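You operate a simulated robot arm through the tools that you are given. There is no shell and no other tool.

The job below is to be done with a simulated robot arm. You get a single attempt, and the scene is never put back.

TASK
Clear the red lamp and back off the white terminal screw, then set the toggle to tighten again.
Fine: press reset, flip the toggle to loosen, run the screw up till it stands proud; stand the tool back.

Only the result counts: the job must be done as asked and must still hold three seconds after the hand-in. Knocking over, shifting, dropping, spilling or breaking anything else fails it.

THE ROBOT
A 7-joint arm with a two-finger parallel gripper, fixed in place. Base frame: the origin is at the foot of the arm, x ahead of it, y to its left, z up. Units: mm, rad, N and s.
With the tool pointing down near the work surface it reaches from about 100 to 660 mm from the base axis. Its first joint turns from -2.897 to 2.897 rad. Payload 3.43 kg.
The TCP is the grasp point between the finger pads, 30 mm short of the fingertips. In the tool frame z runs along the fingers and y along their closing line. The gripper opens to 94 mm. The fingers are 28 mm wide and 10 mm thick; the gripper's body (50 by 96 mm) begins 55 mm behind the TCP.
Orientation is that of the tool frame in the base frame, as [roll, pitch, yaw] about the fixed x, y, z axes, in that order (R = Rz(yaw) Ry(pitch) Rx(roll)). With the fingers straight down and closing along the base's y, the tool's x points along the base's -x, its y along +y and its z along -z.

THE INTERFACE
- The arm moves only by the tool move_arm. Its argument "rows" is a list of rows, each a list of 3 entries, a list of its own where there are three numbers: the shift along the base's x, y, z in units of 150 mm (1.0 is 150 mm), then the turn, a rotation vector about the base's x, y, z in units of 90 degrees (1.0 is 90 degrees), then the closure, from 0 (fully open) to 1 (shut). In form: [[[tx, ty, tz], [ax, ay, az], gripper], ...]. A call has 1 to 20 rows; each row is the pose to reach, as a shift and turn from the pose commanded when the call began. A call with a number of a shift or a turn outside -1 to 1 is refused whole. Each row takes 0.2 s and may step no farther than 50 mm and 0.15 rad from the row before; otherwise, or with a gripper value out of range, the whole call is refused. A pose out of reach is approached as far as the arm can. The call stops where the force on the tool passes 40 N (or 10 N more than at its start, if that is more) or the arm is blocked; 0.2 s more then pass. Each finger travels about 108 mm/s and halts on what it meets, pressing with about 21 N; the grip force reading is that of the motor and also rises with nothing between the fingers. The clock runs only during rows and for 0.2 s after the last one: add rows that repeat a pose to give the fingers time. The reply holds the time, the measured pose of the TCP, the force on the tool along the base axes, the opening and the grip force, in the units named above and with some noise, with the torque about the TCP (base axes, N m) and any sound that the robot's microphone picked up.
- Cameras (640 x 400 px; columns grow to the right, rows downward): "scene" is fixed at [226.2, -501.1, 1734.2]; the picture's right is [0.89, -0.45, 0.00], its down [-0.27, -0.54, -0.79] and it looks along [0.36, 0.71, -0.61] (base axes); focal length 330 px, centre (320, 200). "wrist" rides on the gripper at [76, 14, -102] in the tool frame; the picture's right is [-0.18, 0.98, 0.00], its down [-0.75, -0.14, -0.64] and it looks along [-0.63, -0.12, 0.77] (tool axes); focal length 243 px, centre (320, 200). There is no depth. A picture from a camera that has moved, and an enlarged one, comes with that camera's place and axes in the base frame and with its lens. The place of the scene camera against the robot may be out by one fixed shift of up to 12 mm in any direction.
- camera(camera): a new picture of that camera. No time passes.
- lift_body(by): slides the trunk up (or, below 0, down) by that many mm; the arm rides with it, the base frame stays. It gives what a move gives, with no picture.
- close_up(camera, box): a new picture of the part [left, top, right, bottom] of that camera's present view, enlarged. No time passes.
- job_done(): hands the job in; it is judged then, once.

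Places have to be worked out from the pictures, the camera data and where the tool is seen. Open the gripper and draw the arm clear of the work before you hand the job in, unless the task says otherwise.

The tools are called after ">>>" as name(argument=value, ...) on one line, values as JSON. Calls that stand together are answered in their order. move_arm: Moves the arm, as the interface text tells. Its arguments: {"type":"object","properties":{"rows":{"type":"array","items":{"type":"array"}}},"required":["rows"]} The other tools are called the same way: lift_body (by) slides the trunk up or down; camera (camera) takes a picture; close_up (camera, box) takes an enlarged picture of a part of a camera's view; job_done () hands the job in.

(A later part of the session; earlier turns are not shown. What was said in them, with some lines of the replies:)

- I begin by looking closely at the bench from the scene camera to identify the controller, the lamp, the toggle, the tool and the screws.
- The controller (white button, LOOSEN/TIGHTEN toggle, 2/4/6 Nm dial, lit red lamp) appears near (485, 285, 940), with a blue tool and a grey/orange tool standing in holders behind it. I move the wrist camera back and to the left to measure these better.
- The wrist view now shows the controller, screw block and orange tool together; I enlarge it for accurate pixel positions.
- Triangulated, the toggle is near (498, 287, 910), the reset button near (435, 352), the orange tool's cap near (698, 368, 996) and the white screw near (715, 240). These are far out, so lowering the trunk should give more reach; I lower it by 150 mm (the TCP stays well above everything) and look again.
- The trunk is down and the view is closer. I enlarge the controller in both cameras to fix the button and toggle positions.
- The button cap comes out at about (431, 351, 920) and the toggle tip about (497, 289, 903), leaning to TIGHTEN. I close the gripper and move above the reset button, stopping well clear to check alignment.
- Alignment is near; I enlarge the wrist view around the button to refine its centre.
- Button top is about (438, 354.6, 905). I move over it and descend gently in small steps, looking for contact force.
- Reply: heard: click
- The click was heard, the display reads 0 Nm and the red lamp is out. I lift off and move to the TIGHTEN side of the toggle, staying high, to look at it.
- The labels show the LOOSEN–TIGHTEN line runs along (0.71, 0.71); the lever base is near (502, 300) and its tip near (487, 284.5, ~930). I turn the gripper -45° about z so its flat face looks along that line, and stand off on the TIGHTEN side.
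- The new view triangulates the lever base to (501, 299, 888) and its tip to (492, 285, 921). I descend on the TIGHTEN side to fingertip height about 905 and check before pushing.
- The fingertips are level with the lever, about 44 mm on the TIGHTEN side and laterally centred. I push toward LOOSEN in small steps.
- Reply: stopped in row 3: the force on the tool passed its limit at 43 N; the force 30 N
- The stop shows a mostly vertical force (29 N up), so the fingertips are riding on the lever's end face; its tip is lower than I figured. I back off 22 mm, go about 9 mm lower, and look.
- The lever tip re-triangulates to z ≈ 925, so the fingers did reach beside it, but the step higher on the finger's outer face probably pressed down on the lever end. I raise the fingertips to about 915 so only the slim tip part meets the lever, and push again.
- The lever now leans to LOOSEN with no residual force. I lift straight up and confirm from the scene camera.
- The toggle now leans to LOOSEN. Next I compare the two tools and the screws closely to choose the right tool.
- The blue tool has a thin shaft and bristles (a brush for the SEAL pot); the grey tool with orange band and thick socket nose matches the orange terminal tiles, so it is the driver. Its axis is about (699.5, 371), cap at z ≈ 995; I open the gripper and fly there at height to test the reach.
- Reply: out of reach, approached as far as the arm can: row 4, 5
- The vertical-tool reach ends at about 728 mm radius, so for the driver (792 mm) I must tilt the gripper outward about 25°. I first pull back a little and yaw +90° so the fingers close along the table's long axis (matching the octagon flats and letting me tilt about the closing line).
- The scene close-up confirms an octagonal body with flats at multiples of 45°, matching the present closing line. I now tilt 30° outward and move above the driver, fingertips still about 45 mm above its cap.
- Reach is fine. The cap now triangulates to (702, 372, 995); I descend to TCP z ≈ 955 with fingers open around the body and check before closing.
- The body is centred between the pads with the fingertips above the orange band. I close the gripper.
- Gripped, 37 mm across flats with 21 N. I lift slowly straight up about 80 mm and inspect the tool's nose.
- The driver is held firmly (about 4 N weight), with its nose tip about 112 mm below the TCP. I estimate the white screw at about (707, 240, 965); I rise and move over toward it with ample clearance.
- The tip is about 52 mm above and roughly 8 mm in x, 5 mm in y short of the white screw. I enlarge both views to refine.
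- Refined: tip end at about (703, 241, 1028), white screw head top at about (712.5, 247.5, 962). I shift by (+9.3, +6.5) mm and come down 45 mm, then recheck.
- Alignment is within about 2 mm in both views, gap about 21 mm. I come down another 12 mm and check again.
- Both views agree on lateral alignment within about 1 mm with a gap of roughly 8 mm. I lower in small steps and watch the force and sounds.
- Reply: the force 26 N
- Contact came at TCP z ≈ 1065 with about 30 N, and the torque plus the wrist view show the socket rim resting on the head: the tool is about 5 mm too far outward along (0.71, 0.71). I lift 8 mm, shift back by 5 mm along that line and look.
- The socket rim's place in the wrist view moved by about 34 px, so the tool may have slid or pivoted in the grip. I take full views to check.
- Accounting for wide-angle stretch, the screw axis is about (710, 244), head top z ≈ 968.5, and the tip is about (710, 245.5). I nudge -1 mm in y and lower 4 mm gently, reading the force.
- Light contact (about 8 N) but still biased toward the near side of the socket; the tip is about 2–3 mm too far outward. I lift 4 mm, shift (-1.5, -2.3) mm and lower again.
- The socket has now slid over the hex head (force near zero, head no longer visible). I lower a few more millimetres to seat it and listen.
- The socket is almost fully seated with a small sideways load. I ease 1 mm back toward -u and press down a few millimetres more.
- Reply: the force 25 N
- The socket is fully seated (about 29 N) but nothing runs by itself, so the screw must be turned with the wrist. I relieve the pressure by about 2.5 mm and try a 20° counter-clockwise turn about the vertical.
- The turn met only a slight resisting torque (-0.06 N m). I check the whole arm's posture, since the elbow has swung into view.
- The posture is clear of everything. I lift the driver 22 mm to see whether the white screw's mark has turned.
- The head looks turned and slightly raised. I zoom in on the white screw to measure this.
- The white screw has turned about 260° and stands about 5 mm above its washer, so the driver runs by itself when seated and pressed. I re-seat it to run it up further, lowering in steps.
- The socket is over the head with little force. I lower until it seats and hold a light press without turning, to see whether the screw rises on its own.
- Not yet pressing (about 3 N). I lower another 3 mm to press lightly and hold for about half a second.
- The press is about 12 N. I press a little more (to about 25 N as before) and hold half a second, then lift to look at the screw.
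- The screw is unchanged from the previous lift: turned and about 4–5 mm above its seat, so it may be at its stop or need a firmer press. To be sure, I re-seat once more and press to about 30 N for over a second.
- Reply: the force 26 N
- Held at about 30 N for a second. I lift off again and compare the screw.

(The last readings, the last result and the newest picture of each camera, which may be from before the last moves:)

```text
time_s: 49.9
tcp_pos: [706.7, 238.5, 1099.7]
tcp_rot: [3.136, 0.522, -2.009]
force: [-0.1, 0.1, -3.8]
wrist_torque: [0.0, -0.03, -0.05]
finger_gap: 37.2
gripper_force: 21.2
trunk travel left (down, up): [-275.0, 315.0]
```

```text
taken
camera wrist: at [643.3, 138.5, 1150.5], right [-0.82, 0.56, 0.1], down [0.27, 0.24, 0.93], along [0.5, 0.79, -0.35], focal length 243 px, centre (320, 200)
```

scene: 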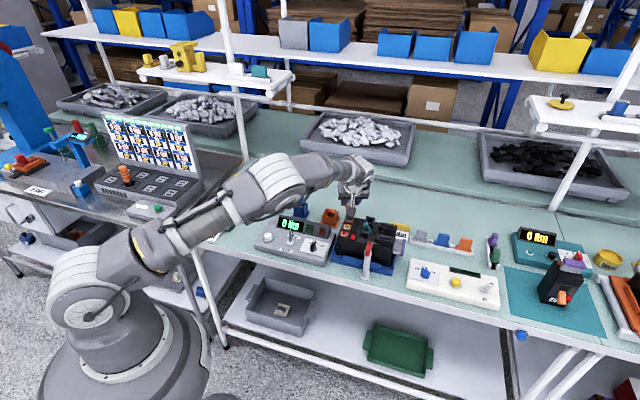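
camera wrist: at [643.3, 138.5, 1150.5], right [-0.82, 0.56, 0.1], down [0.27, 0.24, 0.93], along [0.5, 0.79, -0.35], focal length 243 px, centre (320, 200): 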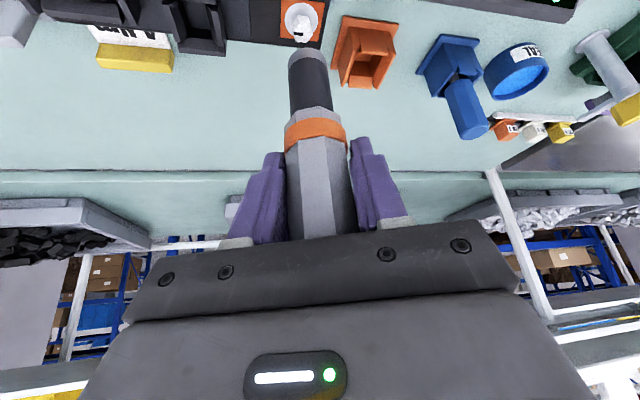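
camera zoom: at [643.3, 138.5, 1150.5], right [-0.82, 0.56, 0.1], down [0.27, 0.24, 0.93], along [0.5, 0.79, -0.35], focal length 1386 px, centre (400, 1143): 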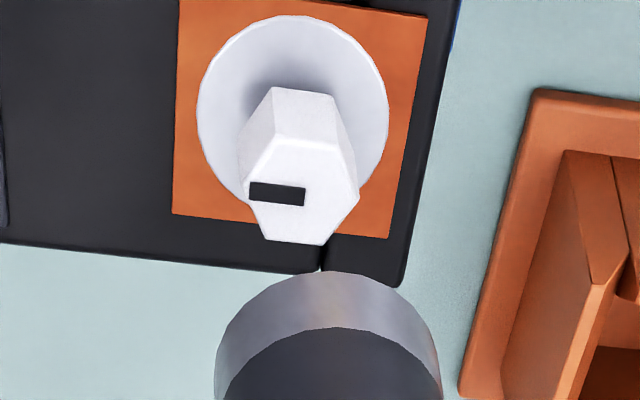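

The screw has not changed, so either it is at its stop or it only runs while the tool is being turned. To decide, I turn the lifted tool back 60° clockwise (one hex step), then I will re-seat and give it another counter-clockwise stroke.

>>> move_arm(rows=[[[0, 0, 0], [0, 0, -0.08], 1], [[0, 0, 0], [0, 0, -0.16], 1], [[0, 0, 0], [0, 0, -0.24], 1], [[0, 0, 0], [0, 0, -0.32], 1], [[0, 0, 0], [0, 0, -0.4], 1], [[0, 0, 0], [0, 0, -0.48], 1], [[0, 0, 0], [0, 0, -0.56], 1], [[0, 0, 0], [0, 0, -0.64], 1], [[0, 0, 0], [0, 0, -0.667], 1], [[0, 0, 0], [0, 0, -0.667], 1]])

>>> close_up(camera="wrist", box=[250, 0, 362, 70])

>>> close_up(camera="scene", box=[338, 203, 370, 223])

>>> camera(camera="scene")

```text
time_s: 52.1
tcp_pos: [707.3, 237.7, 1101.4]
tcp_rot: [3.14, 0.525, -3.056]
force: [0.7, 0.5, -3.8]
wrist_torque: [-0.02, 0.05, 0.02]
finger_gap: 37.2
gripper_force: 20.5
trunk travel left (down, up): [-275.0, 315.0]
```

```text
5.71 times, centred on (306, 35) of wrist
camera zoom: at [587.1, 241.8, 1151.2], right [0.07, 0.99, 0.09], down [0.34, -0.11, 0.93], along [0.94, -0.04, -0.35], focal length 1386 px, centre (400, 1143)
```

zoom: 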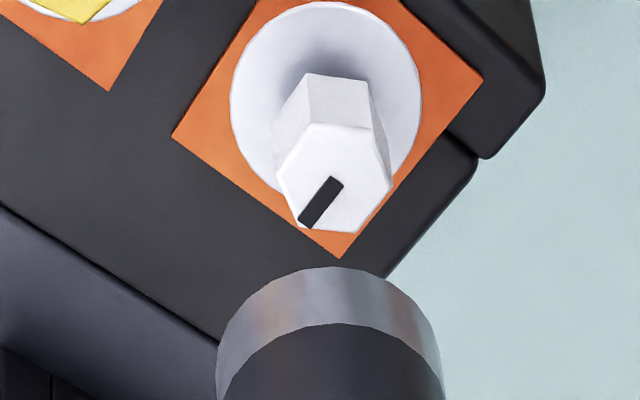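

```text
16.00 times, centred on (354, 213) of scene
camera zoom: at [226.2, -501.1, 1734.2], right [0.89, -0.45, 0.0], down [-0.27, -0.54, -0.79], along [0.36, 0.71, -0.61], focal length 5273 px, centre (-224, -8)
```

zoom: 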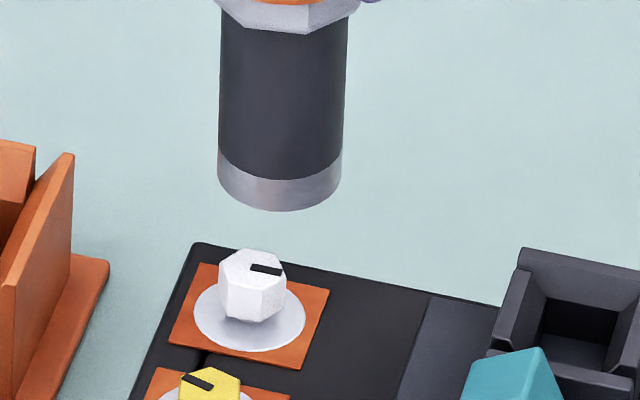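

```text
taken
```

scene: 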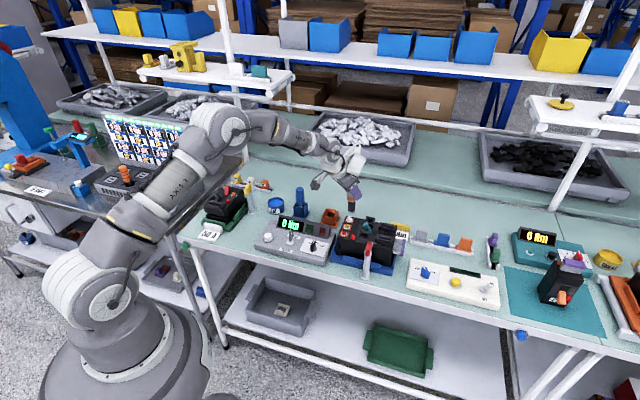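

The tool leans about 3.3° outward in the grip since the first contact (tip about 6 mm beyond the TCP). I level it by reducing the gripper tilt 3.3° and shift the TCP to put the tip over the screw axis, then check.

>>> move_arm(rows=[[[0.006, 0.02, 0], [-0.0016, 0.018, 0], 1], [[0.013, 0.042, 0], [-0.0032, 0.0365, 0], 1], [[0.013, 0.042, -0.05], [-0.0032, 0.0365, 0], 1], [[0.013, 0.042, -0.05], [-0.0032, 0.0365, 0], 1]])

>>> close_up(camera="wrist", box=[250, 0, 362, 70])

>>> close_up(camera="scene", box=[338, 203, 370, 223])

```text
time_s: 53.1
tcp_pos: [709.3, 243.1, 1092.8]
tcp_rot: [3.138, 0.466, -3.053]
force: [0.1, 0.2, -3.4]
wrist_torque: [-0.01, -0.01, 0.0]
finger_gap: 37.1
gripper_force: 21.2
trunk travel left (down, up): [-275.0, 315.0]
```

```text
5.71 times, centred on (306, 35) of wrist
camera zoom: at [592.7, 248.1, 1150.3], right [0.08, 0.99, 0.08], down [0.4, -0.11, 0.91], along [0.92, -0.04, -0.4], focal length 1386 px, centre (400, 1143)
```

zoom: 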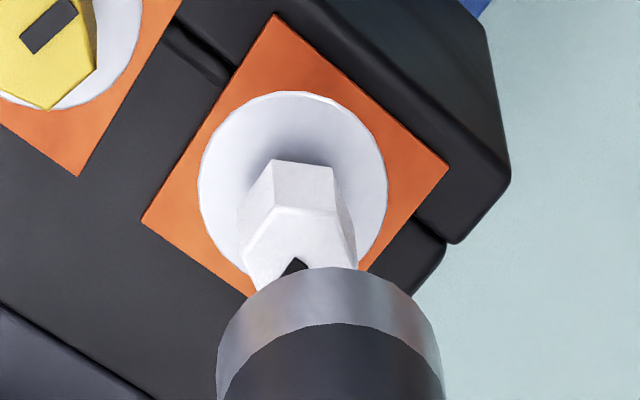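

```text
16.00 times, centred on (354, 213) of scene
camera zoom: at [226.2, -501.1, 1734.2], right [0.89, -0.45, 0.0], down [-0.27, -0.54, -0.79], along [0.36, 0.71, -0.61], focal length 5273 px, centre (-224, -8)
```

zoom: 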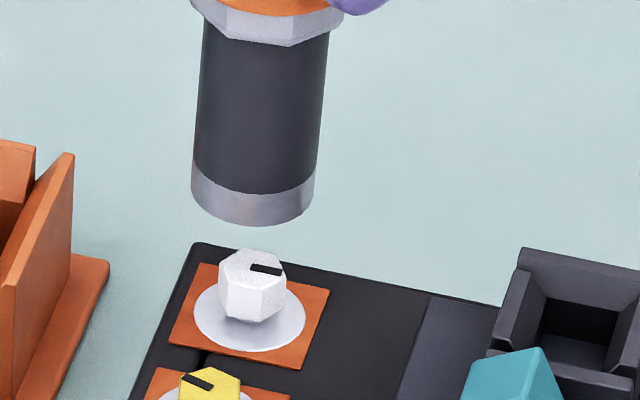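

The tool is now close to upright and centred within about 2.5 mm. I correct by (+1.2, -2.4) mm and lower 22 mm in steps.

>>> move_arm(rows=[[[0.008, -0.016, 0], [0, 0, 0], 1], [[0.008, -0.016, -0.05], [0, 0, 0], 1], [[0.008, -0.016, -0.09], [0, 0, 0], 1], [[0.008, -0.016, -0.12], [0, 0, 0], 1], [[0.008, -0.016, -0.145], [0, 0, 0], 1], [[0.008, -0.016, -0.145], [0, 0, 0], 1]])

>>> close_up(camera="wrist", box=[250, 0, 362, 70])

>>> close_up(camera="scene", box=[338, 203, 370, 223])

```text
time_s: 54.5
tcp_pos: [710.1, 241.3, 1071.3]
tcp_rot: [3.14, 0.465, -3.057]
force: [-0.5, -0.4, -4.5]
wrist_torque: [0.02, 0.05, 0.01]
finger_gap: 37.0
gripper_force: 21.2
trunk travel left (down, up): [-275.0, 315.0]
```

```text
5.71 times, centred on (306, 35) of wrist
camera zoom: at [594.1, 246.3, 1128.5], right [0.08, 0.99, 0.09], down [0.4, -0.11, 0.91], along [0.92, -0.04, -0.4], focal length 1386 px, centre (400, 1143)
```

zoom: 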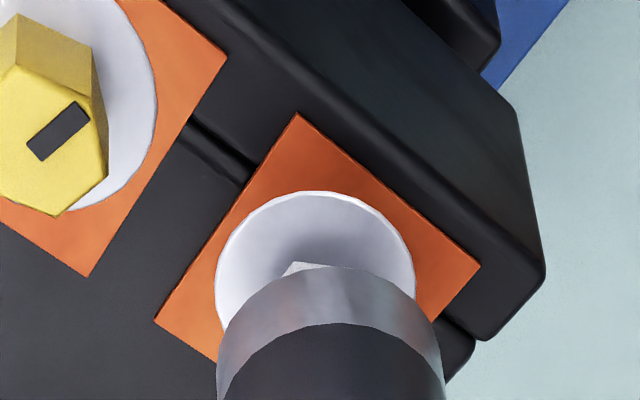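

```text
16.00 times, centred on (354, 213) of scene
camera zoom: at [226.2, -501.1, 1734.2], right [0.89, -0.45, 0.0], down [-0.27, -0.54, -0.79], along [0.36, 0.71, -0.61], focal length 5273 px, centre (-224, -8)
```

zoom: 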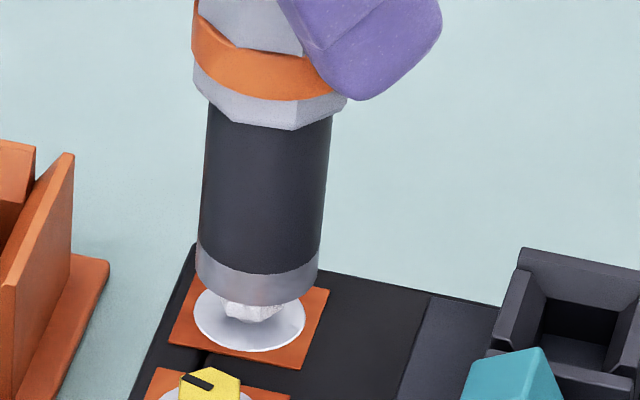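

The socket slid over the head without force. I seat it on down with a light press and then turn 20° counter-clockwise.

>>> move_arm(rows=[[[0, 0, -0.02], [0, 0, 0], 1], [[0, 0, -0.04], [0, 0, 0], 1], [[0, 0, -0.055], [0, 0, 0], 1], [[0, 0, -0.07], [0, 0, 0], 1], [[0, 0, -0.08], [0, 0, 0], 1], [[0, 0, -0.08], [0, 0, 0], 1]])

>>> close_up(camera="scene", box=[338, 203, 370, 223])

```text
time_s: 55.9
tcp_pos: [710.2, 242.2, 1062.1]
tcp_rot: [3.139, 0.471, -3.056]
force: [3.5, 1.6, 12.6]
wrist_torque: [0.17, -0.35, 0.01]
finger_gap: 37.5
gripper_force: 21.1
trunk travel left (down, up): [-275.0, 315.0]
```

```text
16.00 times, centred on (354, 213) of scene
camera zoom: at [226.2, -501.1, 1734.2], right [0.89, -0.45, 0.0], down [-0.27, -0.54, -0.79], along [0.36, 0.71, -0.61], focal length 5273 px, centre (-224, -8)
```

zoom: 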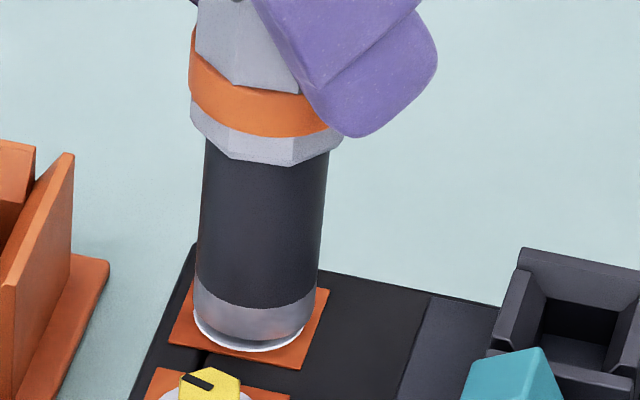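

Seated with about 17 N. I now turn 20° counter-clockwise about the vertical and then lift off to compare the mark.

>>> move_arm(rows=[[[0, 0, 0], [0, 0, 0.045], 1], [[0, 0, 0], [0, 0, 0.09], 1], [[0, 0, 0], [0, 0, 0.135], 1], [[0, 0, 0], [0, 0, 0.18], 1], [[0, 0, 0], [0, 0, 0.222], 1], [[0, 0, 0], [0, 0, 0.222], 1]])

>>> move_arm(rows=[[[0, 0, 0.05], [0, 0, 0], 1], [[0, 0, 0.12], [0, 0, 0], 1], [[0, 0, 0.2], [0, 0, 0], 1], [[0, 0, 0.28], [0, 0, 0], 1], [[0, 0, 0.28], [0, 0, 0], 1]])

>>> close_up(camera="scene", box=[338, 203, 370, 223])

>>> close_up(camera="wrist", box=[250, 0, 362, 70])

```text
time_s: 57.3
tcp_pos: [709.5, 240.3, 1060.3]
tcp_rot: [3.138, 0.466, -2.704]
force: [4.6, -2.6, 16.4]
wrist_torque: [-0.13, -0.42, 0.02]
finger_gap: 37.0
gripper_force: 20.6
trunk travel left (down, up): [-275.0, 315.0]
```

```text
time_s: 58.5
tcp_pos: [710.0, 241.1, 1101.6]
tcp_rot: [3.138, 0.467, -2.706]
force: [0.5, 0.4, -3.9]
wrist_torque: [-0.01, 0.02, 0.0]
finger_gap: 37.3
gripper_force: 21.8
trunk travel left (down, up): [-275.0, 315.0]
```

```text
16.00 times, centred on (354, 213) of scene
camera zoom: at [226.2, -501.1, 1734.2], right [0.89, -0.45, 0.0], down [-0.27, -0.54, -0.79], along [0.36, 0.71, -0.61], focal length 5273 px, centre (-224, -8)
```

zoom: 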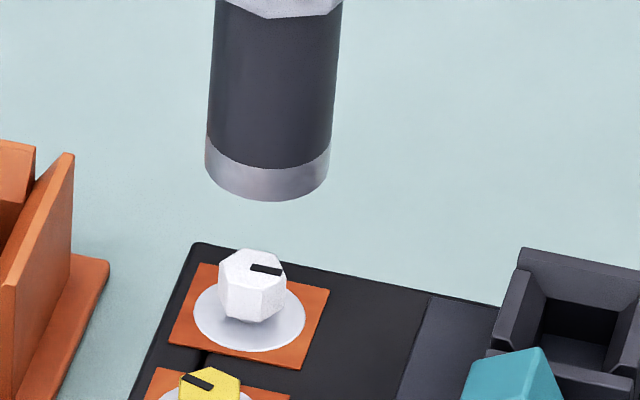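

```text
5.71 times, centred on (306, 35) of wrist
camera zoom: at [599.3, 206.2, 1158.2], right [-0.27, 0.96, 0.09], down [0.41, 0.03, 0.91], along [0.87, 0.28, -0.4], focal length 1386 px, centre (400, 1143)
```

zoom: 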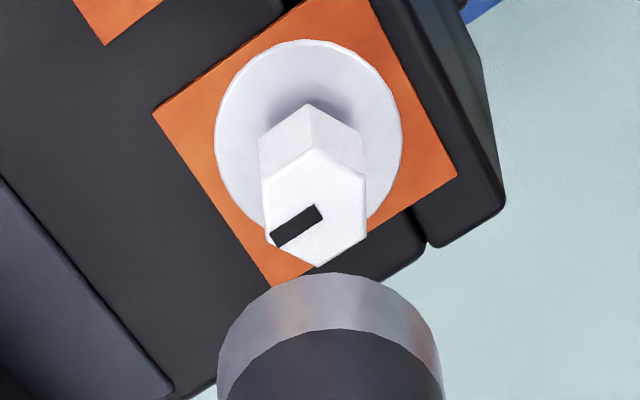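

The screw is unchanged: same height and mark, so it is at its upper stop and stands proud. Now I carry the driver back over its holder, restoring the original 45° yaw with the tool upright.

>>> move_arm(rows=[[[0, 0.1, 0], [0, 0, 0.03], 1], [[-0.01, 0.3, 0], [0, 0, 0.08], 1], [[-0.02, 0.5, 0], [0, 0, 0.13], 1], [[-0.035, 0.7, -0.05], [0, 0, 0.18], 1], [[-0.052, 0.867, -0.13], [0, 0, 0.2228], 1], [[-0.052, 0.867, -0.2], [0, 0, 0.2228], 1], [[-0.052, 0.867, -0.25], [0, 0, 0.2228], 1], [[-0.052, 0.867, -0.25], [0, 0, 0.2228], 1]])

>>> camera(camera="wrist")

>>> close_up(camera="scene", box=[304, 180, 352, 210])

>>> close_up(camera="scene", box=[272, 150, 400, 230])

```text
time_s: 60.3
tcp_pos: [701.7, 371.7, 1062.7]
tcp_rot: [3.138, 0.467, -2.355]
force: [0.4, 0.0, -4.1]
wrist_torque: [0.0, 0.02, 0.0]
finger_gap: 37.2
gripper_force: 21.4
trunk travel left (down, up): [-275.0, 315.0]
```

```text
taken
camera wrist: at [609.8, 300.4, 1119.7], right [-0.58, 0.81, 0.09], down [0.37, 0.17, 0.91], along [0.72, 0.56, -0.4], focal length 243 px, centre (320, 200)
```

wrist: 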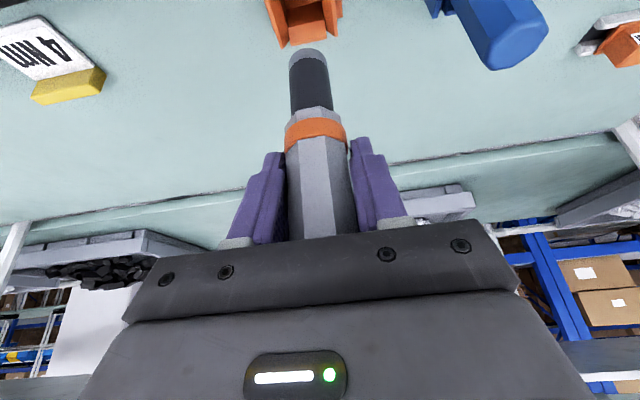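

```text
13.33 times, centred on (328, 195) of scene
camera zoom: at [226.2, -501.1, 1734.2], right [0.89, -0.45, 0.0], down [-0.27, -0.54, -0.79], along [0.36, 0.71, -0.61], focal length 4394 px, centre (213, 267)
```

zoom: 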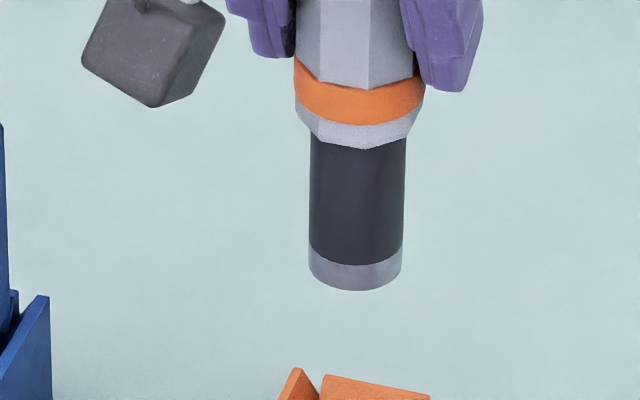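

```text
5.00 times, centred on (336, 190) of scene
camera zoom: at [226.2, -501.1, 1734.2], right [0.89, -0.45, 0.0], down [-0.27, -0.54, -0.79], along [0.36, 0.71, -0.61], focal length 1648 px, centre (240, 250)
```

zoom: 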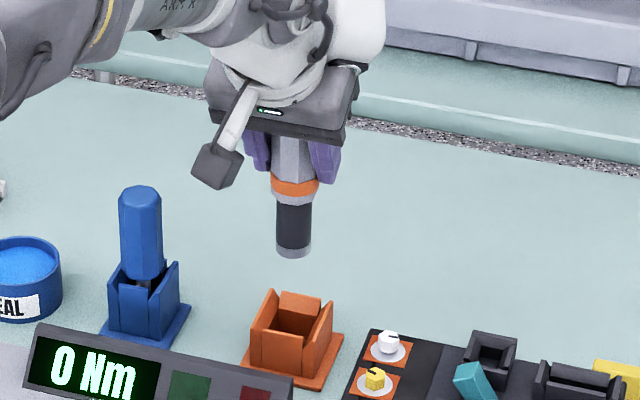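

The driver hangs upright above the holder. I lower it until the tip is just above the holder walls and check the alignment up close.

>>> move_arm(rows=[[[0, 0, -0.1], [0, 0, 0], 1], [[0, 0, -0.2], [0, 0, 0], 1], [[0, 0, -0.28], [0, 0, 0], 1], [[0, 0, -0.28], [0, 0, 0], 1]])

>>> close_up(camera="scene", box=[304, 190, 352, 220])

>>> close_up(camera="wrist", box=[250, 0, 362, 70])

```text
time_s: 61.3
tcp_pos: [702.9, 371.8, 1021.3]
tcp_rot: [3.138, 0.467, -2.357]
force: [-0.5, -0.2, -3.9]
wrist_torque: [-0.02, -0.02, 0.01]
finger_gap: 37.6
gripper_force: 21.6
trunk travel left (down, up): [-275.0, 315.0]
```

```text
13.33 times, centred on (328, 205) of scene
camera zoom: at [226.2, -501.1, 1734.2], right [0.89, -0.45, 0.0], down [-0.27, -0.54, -0.79], along [0.36, 0.71, -0.61], focal length 4394 px, centre (213, 133)
```

zoom: 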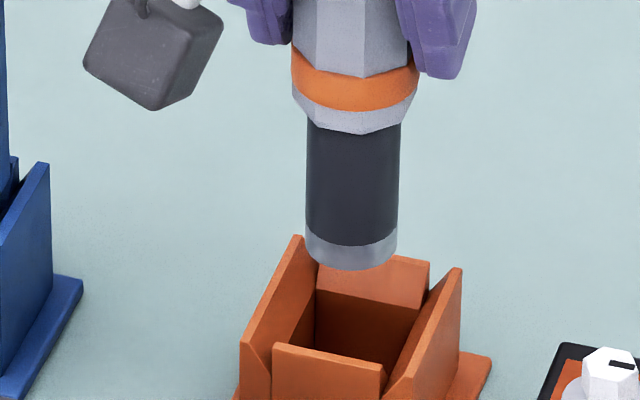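

```text
5.71 times, centred on (306, 35) of wrist
camera zoom: at [609.6, 300.9, 1078.1], right [-0.58, 0.81, 0.09], down [0.37, 0.17, 0.91], along [0.72, 0.56, -0.4], focal length 1386 px, centre (400, 1143)
```

zoom: 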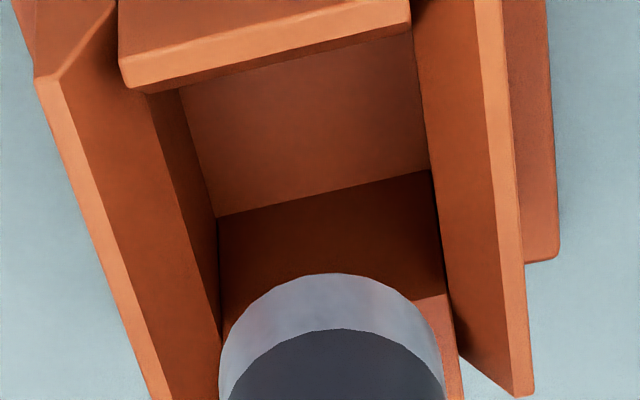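

The tip is centred over the opening to within a couple of millimetres (opening about 34 mm, nose 27 mm). I lower 25 mm gently, watching for contact.

>>> move_arm(rows=[[[0, 0, -0.05], [0, 0, 0], 1], [[0, 0, -0.09], [0, 0, 0], 1], [[0, 0, -0.13], [0, 0, 0], 1], [[0, 0, -0.167], [0, 0, 0], 1], [[0, 0, -0.167], [0, 0, 0], 1]])

>>> close_up(camera="scene", box=[304, 190, 352, 220])

>>> close_up(camera="wrist", box=[250, 0, 362, 70])

```text
time_s: 62.5
tcp_pos: [702.1, 371.9, 997.4]
tcp_rot: [3.138, 0.468, -2.353]
force: [0.3, 0.1, -3.8]
wrist_torque: [0.0, 0.02, 0.01]
finger_gap: 37.5
gripper_force: 21.3
trunk travel left (down, up): [-275.0, 315.0]
```

```text
13.33 times, centred on (328, 205) of scene
camera zoom: at [226.2, -501.1, 1734.2], right [0.89, -0.45, 0.0], down [-0.27, -0.54, -0.79], along [0.36, 0.71, -0.61], focal length 4394 px, centre (213, 133)
```

zoom: 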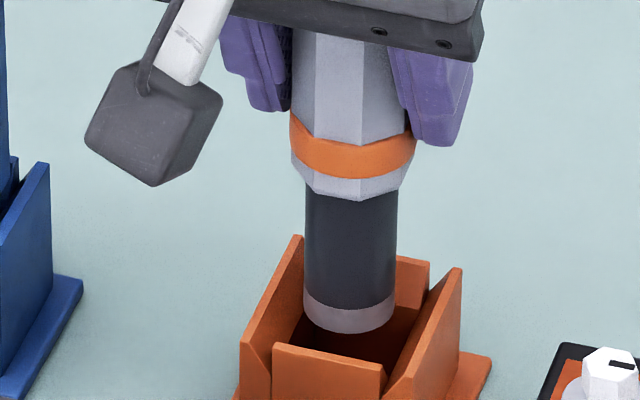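

```text
5.71 times, centred on (306, 35) of wrist
camera zoom: at [609.8, 301.5, 1053.7], right [-0.58, 0.81, 0.09], down [0.37, 0.17, 0.91], along [0.72, 0.56, -0.4], focal length 1386 px, centre (400, 1143)
```

zoom: 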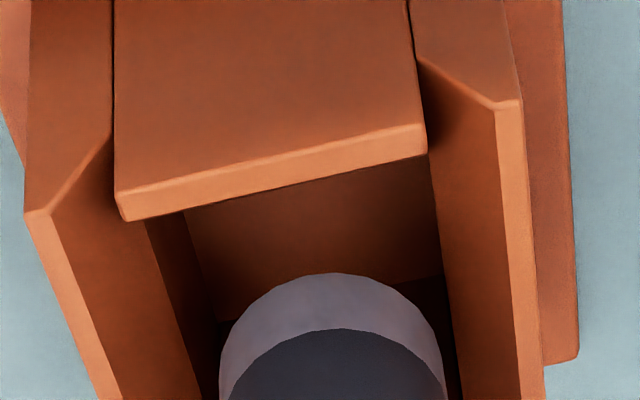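

The nose is entering cleanly with no contact force. I continue down another 35 mm, in steps, to just above the original height.

>>> move_arm(rows=[[[0, 0, -0.05], [0, 0, 0], 1], [[0, 0, -0.1], [0, 0, 0], 1], [[0, 0, -0.14], [0, 0, 0], 1], [[0, 0, -0.18], [0, 0, 0], 1], [[0, 0, -0.21], [0, 0, 0], 1], [[0, 0, -0.235], [0, 0, 0], 1], [[0, 0, -0.235], [0, 0, 0], 1]])

>>> close_up(camera="scene", box=[304, 190, 352, 220])

>>> camera(camera="wrist")

```text
time_s: 64.1
tcp_pos: [703.1, 372.5, 961.5]
tcp_rot: [3.139, 0.465, -2.356]
force: [0.0, -0.2, -4.1]
wrist_torque: [-0.02, 0.04, 0.0]
finger_gap: 37.2
gripper_force: 21.0
trunk travel left (down, up): [-275.0, 315.0]
```

```text
13.33 times, centred on (328, 205) of scene
camera zoom: at [226.2, -501.1, 1734.2], right [0.89, -0.45, 0.0], down [-0.27, -0.54, -0.79], along [0.36, 0.71, -0.61], focal length 4394 px, centre (213, 133)
```

zoom: 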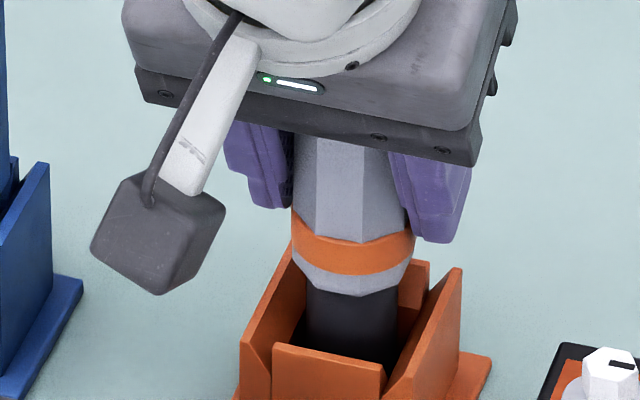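

```text
taken
camera wrist: at [610.5, 301.1, 1018.3], right [-0.58, 0.81, 0.09], down [0.37, 0.17, 0.91], along [0.72, 0.56, -0.4], focal length 243 px, centre (320, 200)
```

wrist: 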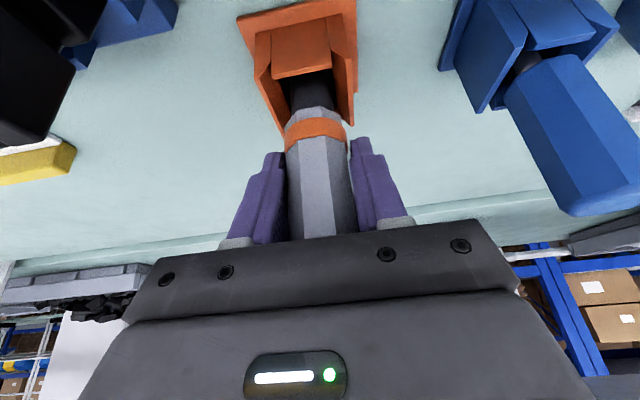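

Still free-hanging (-4 N). I lower in 1.5 mm steps until the floor takes the weight.

>>> move_arm(rows=[[[0, 0, -0.01], [0, 0, 0], 1], [[0, 0, -0.02], [0, 0, 0], 1], [[0, 0, -0.03], [0, 0, 0], 1], [[0, 0, -0.04], [0, 0, 0], 1], [[0, 0, -0.04], [0, 0, 0], 1]])

```text
time_s: 65.3
tcp_pos: [702.4, 372.3, 954.5]
tcp_rot: [3.138, 0.466, -2.357]
force: [-0.4, 0.4, -3.6]
wrist_torque: [-0.01, 0.02, -0.04]
finger_gap: 37.5
gripper_force: 21.0
trunk travel left (down, up): [-275.0, 315.0]
```

>>> move_arm(rows=[[[0, 0, -0.006], [0, 0, 0], 1], [[0, 0, -0.012], [0, 0, 0], 1], [[0, 0, -0.018], [0, 0, 0], 1], [[0, 0, -0.018], [0, 0, 0], 1]])

>>> close_up(camera="scene", box=[304, 190, 352, 220])

```text
time_s: 66.3
tcp_pos: [703.0, 371.4, 954.1]
tcp_rot: [3.14, 0.467, -2.356]
force: [0.5, -1.2, 0.6]
wrist_torque: [-0.05, -0.02, -0.02]
finger_gap: 37.4
gripper_force: 20.6
trunk travel left (down, up): [-275.0, 315.0]
```

```text
13.33 times, centred on (328, 205) of scene
camera zoom: at [226.2, -501.1, 1734.2], right [0.89, -0.45, 0.0], down [-0.27, -0.54, -0.79], along [0.36, 0.71, -0.61], focal length 4394 px, centre (213, 133)
```

zoom: 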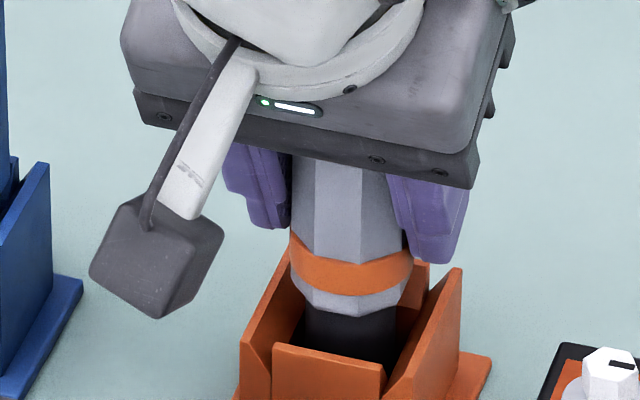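

The floor now carries the weight at the original height (954 mm). I open the gripper gently.

>>> move_arm(rows=[[[0, 0, 0], [0, 0, 0], 0.58], [[0, 0, 0], [0, 0, 0], 0.5], [[0, 0, 0], [0, 0, 0], 0.3], [[0, 0, 0], [0, 0, 0], 0.1], [[0, 0, 0], [0, 0, 0], 0], [[0, 0, 0], [0, 0, 0], 0]])

>>> close_up(camera="scene", box=[304, 190, 352, 220])

>>> camera(camera="wrist")

```text
time_s: 67.7
tcp_pos: [702.1, 372.1, 953.2]
tcp_rot: [3.137, 0.465, -2.356]
force: [-0.7, 0.2, 0.6]
wrist_torque: [0.0, -0.01, 0.02]
finger_gap: 94.2
gripper_force: 0.1
trunk travel left (down, up): [-275.0, 315.0]
```

```text
13.33 times, centred on (328, 205) of scene
camera zoom: at [226.2, -501.1, 1734.2], right [0.89, -0.45, 0.0], down [-0.27, -0.54, -0.79], along [0.36, 0.71, -0.61], focal length 4394 px, centre (213, 133)
```

zoom: 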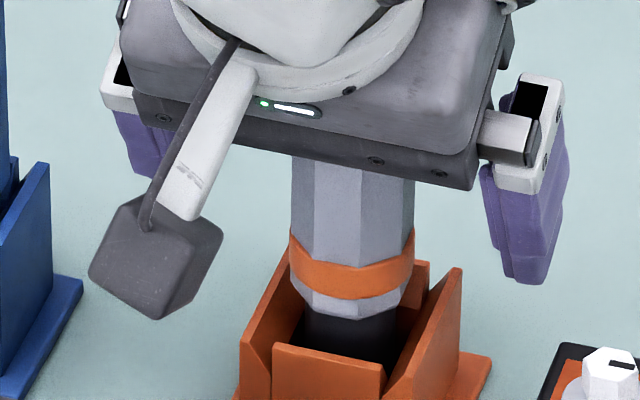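

```text
taken
camera wrist: at [609.8, 301.0, 1010.5], right [-0.58, 0.81, 0.09], down [0.37, 0.17, 0.91], along [0.72, 0.56, -0.4], focal length 243 px, centre (320, 200)
```

wrist: 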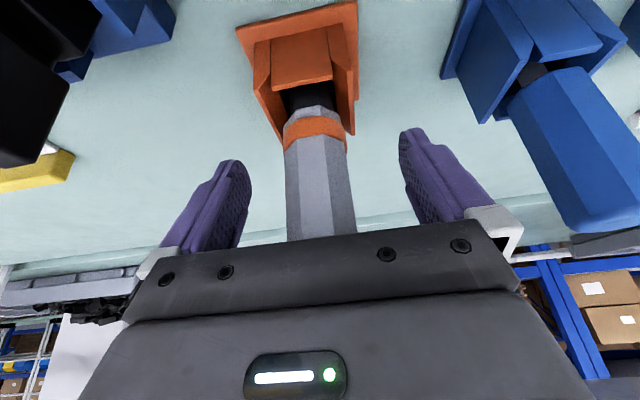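

The driver stands upright in its holder, released. I raise the gripper straight up clear of its cap.

>>> move_arm(rows=[[[0, 0, 0.1], [0, 0, 0], 0], [[0, 0, 0.3], [0, 0, 0], 0], [[0, 0, 0.5], [0, 0, 0], 0], [[0, 0, 0.7], [0, 0, 0], 0], [[0, 0, 0.85], [0, 0, 0], 0], [[0, 0, 0.85], [0, 0, 0], 0]])

>>> close_up(camera="scene", box=[256, 170, 384, 250])

>>> camera(camera="wrist")

```text
time_s: 69.1
tcp_pos: [701.7, 371.7, 1081.9]
tcp_rot: [3.138, 0.465, -2.357]
force: [-0.2, -0.5, -0.3]
wrist_torque: [0.0, -0.01, 0.01]
finger_gap: 93.8
gripper_force: 0.1
trunk travel left (down, up): [-275.0, 315.0]
```

```text
5.00 times, centred on (320, 210) of scene
camera zoom: at [226.2, -501.1, 1734.2], right [0.89, -0.45, 0.0], down [-0.27, -0.54, -0.79], along [0.36, 0.71, -0.61], focal length 1648 px, centre (320, 150)
```

zoom: 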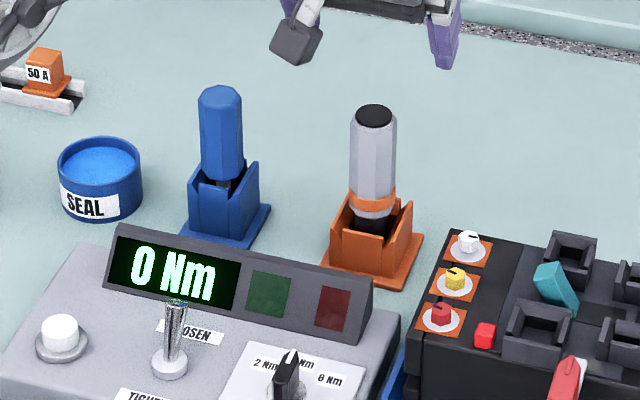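

```text
taken
camera wrist: at [609.2, 301.0, 1138.6], right [-0.58, 0.81, 0.09], down [0.37, 0.17, 0.91], along [0.72, 0.56, -0.4], focal length 243 px, centre (320, 200)
```

wrist: 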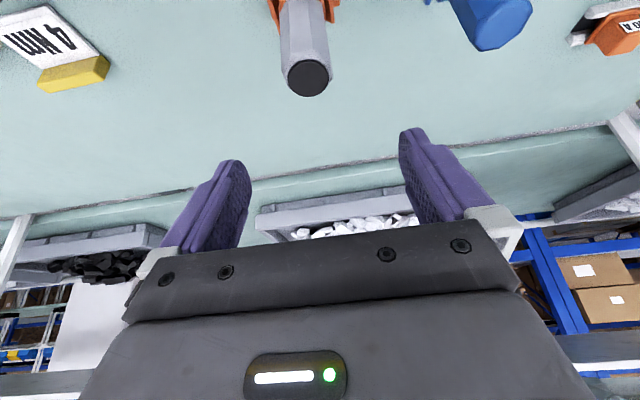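

The driver is standing properly again, and the white screw is visibly higher than the others. Now for the toggle: I pull back, untilt the gripper to vertical, and close it.

>>> move_arm(rows=[[[-0.1, -0.04, 0.03], [-0.042, 0.042, 0], 0], [[-0.25, -0.1, 0.06], [-0.084, 0.084, 0], 0.3], [[-0.4, -0.16, 0.1], [-0.126, 0.126, 0], 0.6], [[-0.55, -0.22, 0.1], [-0.168, 0.168, 0], 1], [[-0.7, -0.28, 0.1], [-0.2095, 0.2095, 0], 1], [[-0.7, -0.28, 0.1], [-0.2095, 0.2095, 0], 1]])

>>> move_arm(rows=[[[-0.05, -0.02, 0], [0, 0, -0.09], 1], [[-0.1, -0.05, 0], [0, 0, -0.18], 1], [[-0.15, -0.08, 0], [0, 0, -0.27], 1], [[-0.2, -0.1, 0], [0, 0, -0.36], 1], [[-0.25, -0.1, 0], [0, 0, -0.45], 1], [[-0.3, -0.1, 0], [0, 0, -0.54], 1], [[-0.35, -0.1, 0], [0, 0, -0.63], 1], [[-0.4, -0.1, 0], [0, 0, -0.72], 1], [[-0.43, -0.1, 0], [0, 0, -0.81], 1], [[-0.43, -0.1, 0], [0, 0, -0.9], 1], [[-0.43, -0.1, 0], [0, 0, -0.99], 1], [[-0.43, -0.1, 0], [0, 0, -1.0], 1], [[-0.43, -0.1, 0], [0, 0, -1.0], 1]])

>>> camera(camera="wrist")

>>> camera(camera="scene")

```text
time_s: 70.5
tcp_pos: [597.3, 330.3, 1094.8]
tcp_rot: [3.139, 0.001, -2.357]
force: [0.1, 0.3, -0.2]
wrist_torque: [0.03, -0.04, 0.01]
finger_gap: 0.0
gripper_force: 21.4
trunk travel left (down, up): [-275.0, 315.0]
```

```text
time_s: 73.3
tcp_pos: [534.0, 316.7, 1095.5]
tcp_rot: [3.14, 0.0, 2.353]
force: [0.7, 1.0, 0.8]
wrist_torque: [-0.01, 0.02, -0.02]
finger_gap: 0.1
gripper_force: 20.8
trunk travel left (down, up): [-275.0, 315.0]
```

```text
taken
camera wrist: at [487.1, 379.1, 1197.2], right [0.83, 0.56, 0.0], down [0.43, -0.63, 0.64], along [0.36, -0.53, -0.77], focal length 243 px, centre (320, 200)
```

wrist: 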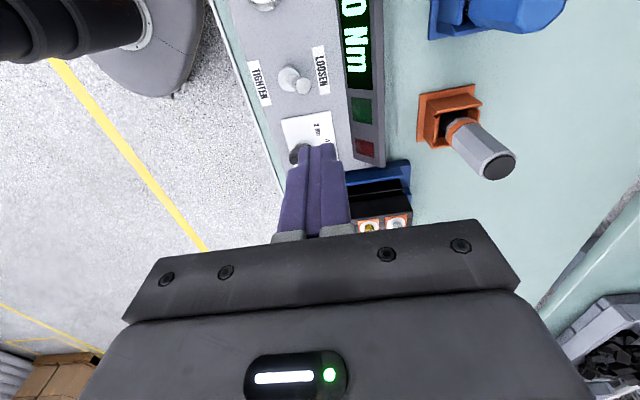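

```text
taken
```

scene: 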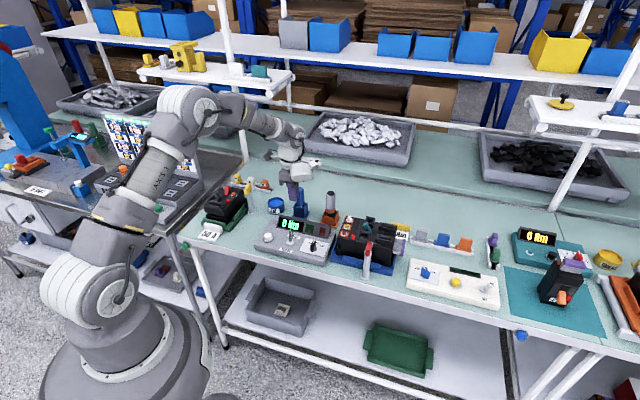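

The gripper is vertical and closed in the proven orientation. I move to the LOOSEN side of the lever at about (528, 325.6), stopping higher first to check clearance to the display housing.

>>> move_arm(rows=[[[-0.02, 0.03, -0.1], [0, 0, 0], 1], [[-0.04, 0.06, -0.3], [0, 0, 0], 1], [[-0.04, 0.06, -0.5], [0, 0, 0], 1], [[-0.04, 0.06, -0.65], [0, 0, 0], 1], [[-0.04, 0.06, -0.65], [0, 0, 0], 1]])

>>> close_up(camera="wrist", box=[240, 60, 440, 185])

>>> close_up(camera="scene", box=[240, 180, 352, 250])

```text
time_s: 74.5
tcp_pos: [525.6, 325.9, 998.9]
tcp_rot: [3.138, 0.001, 2.356]
force: [0.2, 0.5, -1.4]
wrist_torque: [0.04, 0.0, -0.02]
finger_gap: 0.1
gripper_force: 20.9
trunk travel left (down, up): [-275.0, 315.0]
```

```text
3.20 times, centred on (340, 122) of wrist
camera zoom: at [479.8, 388.8, 1100.2], right [0.83, 0.56, 0.0], down [0.43, -0.63, 0.64], along [0.36, -0.53, -0.77], focal length 776 px, centre (256, 448)
```

zoom: 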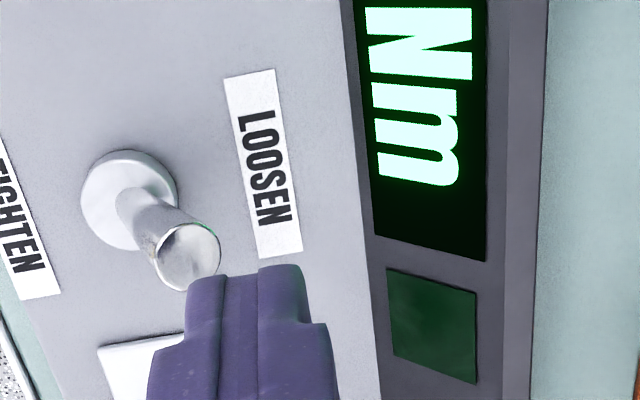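

```text
5.71 times, centred on (296, 215) of scene
camera zoom: at [226.2, -501.1, 1734.2], right [0.89, -0.45, 0.0], down [-0.27, -0.54, -0.79], along [0.36, 0.71, -0.61], focal length 1883 px, centre (457, 114)
```

zoom: 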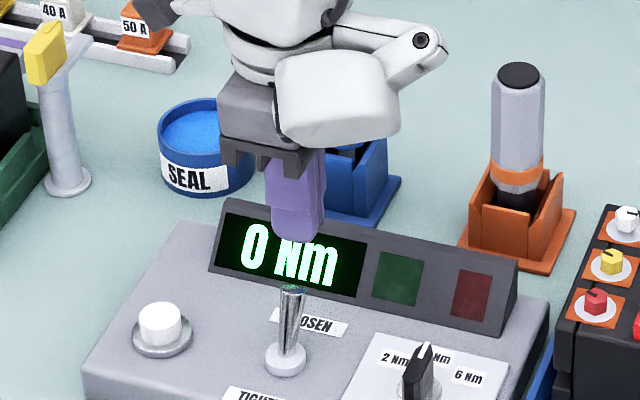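

The lever tip is at about (514, 309, 925) and the housing front starts about 20 mm beyond my fingers' back. I shift 2.7 mm outward and descend to fingertip height 915.

>>> move_arm(rows=[[[0.013, 0.013, -0.08], [0, 0, 0], 1], [[0.013, 0.013, -0.18], [0, 0, 0], 1], [[0.013, 0.013, -0.27], [0, 0, 0], 1], [[0.013, 0.013, -0.35], [0, 0, 0], 1], [[0.013, 0.013, -0.35], [0, 0, 0], 1]])

>>> close_up(camera="wrist", box=[240, 80, 440, 205])

```text
time_s: 75.7
tcp_pos: [528.1, 325.7, 945.6]
tcp_rot: [3.139, 0.002, 2.355]
force: [0.4, 0.5, -1.5]
wrist_torque: [-0.02, 0.02, -0.03]
finger_gap: 0.0
gripper_force: 20.8
trunk travel left (down, up): [-275.0, 315.0]
```

```text
3.20 times, centred on (340, 142) of wrist
camera zoom: at [482.3, 389.9, 1047.7], right [0.83, 0.56, 0.0], down [0.43, -0.63, 0.64], along [0.36, -0.53, -0.77], focal length 776 px, centre (256, 384)
```

zoom: 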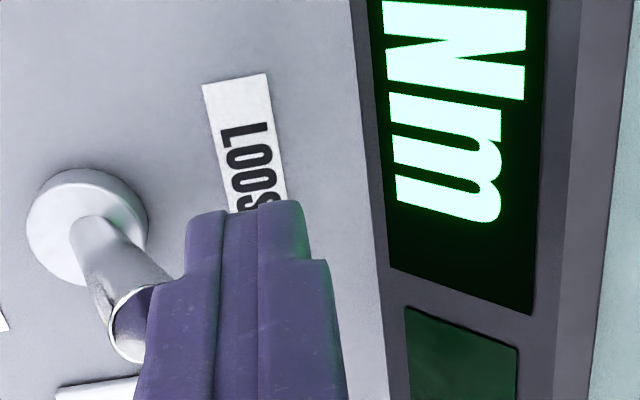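

The fingers stand beside the lever with clearance to the housing. I push toward TIGHTEN in small steps.

>>> move_arm(rows=[[[-0.03, -0.03, 0], [0, 0, 0], 1], [[-0.055, -0.055, 0], [0, 0, 0], 1], [[-0.08, -0.08, 0], [0, 0, 0], 1], [[-0.1, -0.1, 0], [0, 0, 0], 1], [[-0.12, -0.12, 0], [0, 0, 0], 1], [[-0.138, -0.138, 0], [0, 0, 0], 1], [[-0.152, -0.152, 0], [0, 0, 0], 1]])

>>> close_up(camera="wrist", box=[240, 80, 440, 205])

```text
time_s: 77.3
tcp_pos: [505.2, 303.3, 945.4]
tcp_rot: [3.139, 0.002, 2.356]
force: [0.0, 0.7, 0.8]
wrist_torque: [0.04, -0.05, -0.01]
finger_gap: 0.0
gripper_force: 21.3
trunk travel left (down, up): [-275.0, 315.0]
```

```text
3.20 times, centred on (340, 142) of wrist
camera zoom: at [460.8, 366.7, 1047.6], right [0.83, 0.56, 0.0], down [0.43, -0.63, 0.64], along [0.37, -0.53, -0.77], focal length 776 px, centre (256, 384)
```

zoom: 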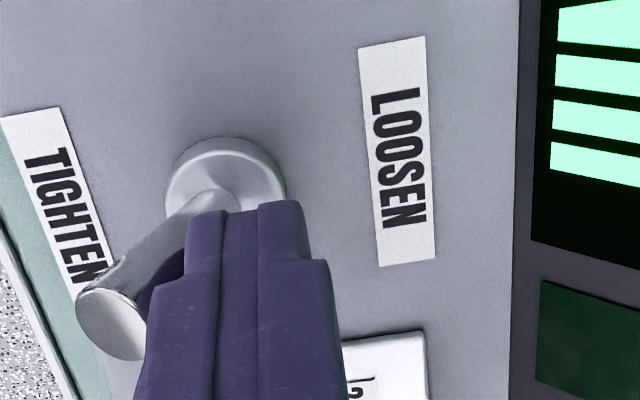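

The lever now leans to TIGHTEN. I lift straight up, away from the work, and then inspect the whole scene.

>>> move_arm(rows=[[[0, 0, 0.15], [0, 0, 0], 1], [[0, 0, 0.4], [0, 0, 0], 1], [[0, 0, 0.7], [0, 0, 0], 0.6], [[0, 0, 1.0], [0, 0, 0], 0.2], [[-0.2, -0.1, 1.0], [0, 0, 0], 0], [[-0.5, -0.2, 1.0], [0, 0, 0], 0], [[-0.8, -0.3, 1.0], [0, 0, 0], 0], [[-0.8, -0.3, 1.0], [0, 0, 0], 0]])

>>> close_up(camera="scene", box=[256, 190, 384, 270])

>>> close_up(camera="scene", box=[330, 205, 378, 235])

>>> camera(camera="scene")

```text
time_s: 79.1
tcp_pos: [386.8, 256.9, 1096.1]
tcp_rot: [3.14, 0.002, 2.357]
force: [0.5, -0.7, -0.3]
wrist_torque: [0.02, 0.0, 0.06]
finger_gap: 94.1
gripper_force: 0.1
trunk travel left (down, up): [-275.0, 315.0]
```

```text
5.00 times, centred on (320, 230) of scene
camera zoom: at [226.2, -501.1, 1734.2], right [0.89, -0.45, 0.0], down [-0.27, -0.54, -0.79], along [0.36, 0.71, -0.61], focal length 1648 px, centre (320, 50)
```

zoom: 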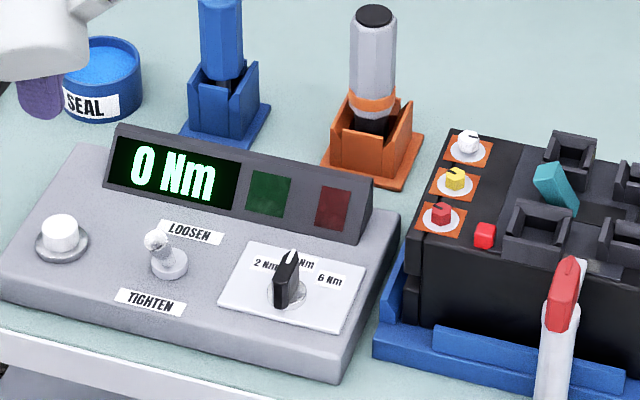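

```text
13.33 times, centred on (354, 220) of scene
camera zoom: at [226.2, -501.1, 1734.2], right [0.89, -0.45, 0.0], down [-0.27, -0.54, -0.79], along [0.36, 0.71, -0.61], focal length 4394 px, centre (-133, -67)
```

zoom: 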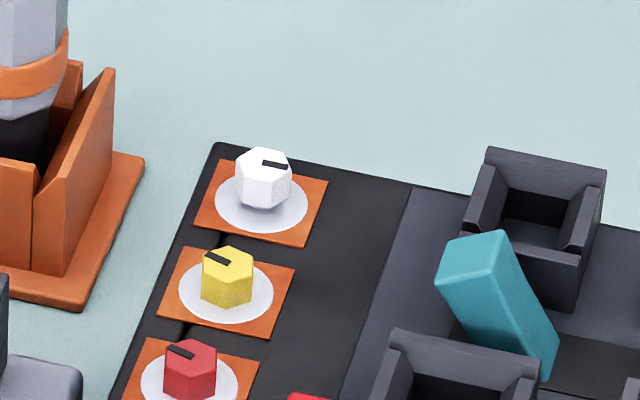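

```text
taken
```

scene: 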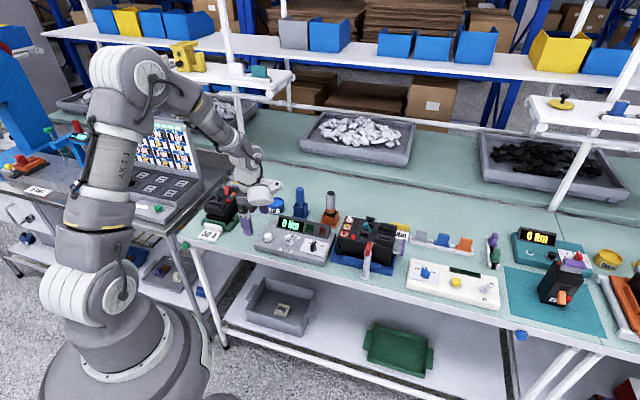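

All is as asked: the red lamp is out, the display shows 0 Nm, and the white screw stands clear of its washer. The driver is upright in its holder, the toggle leans to TIGHTEN, and the arm is open and clear, so I hand the job in.

>>> job_done()

```text
The job is handed in.
```

I did every step and handed the job in; I don't know how it was judged.

- **Red lamp:** I pressed reset. It clicked, the lamp went out and the display dropped from 2 Nm to 0 Nm.
- **White screw:** with the toggle at loosen, the driver ran the screw up until it stood about 4 mm above its washer. I seated the driver three more times, once with a firm press and once with a turn. The screw rose no further, so I took it to be at its stop.
- **Driver:** it is back upright in its orange holder.
- **Toggle:** it is back at tighten.

The first push on the toggle and the first try at seating the driver both met resistance of 30–43 N. I backed off and realigned each time, and saw no sign that the controller, the screw block or the holder had moved. The gripper is open and the arm is clear of the bench.
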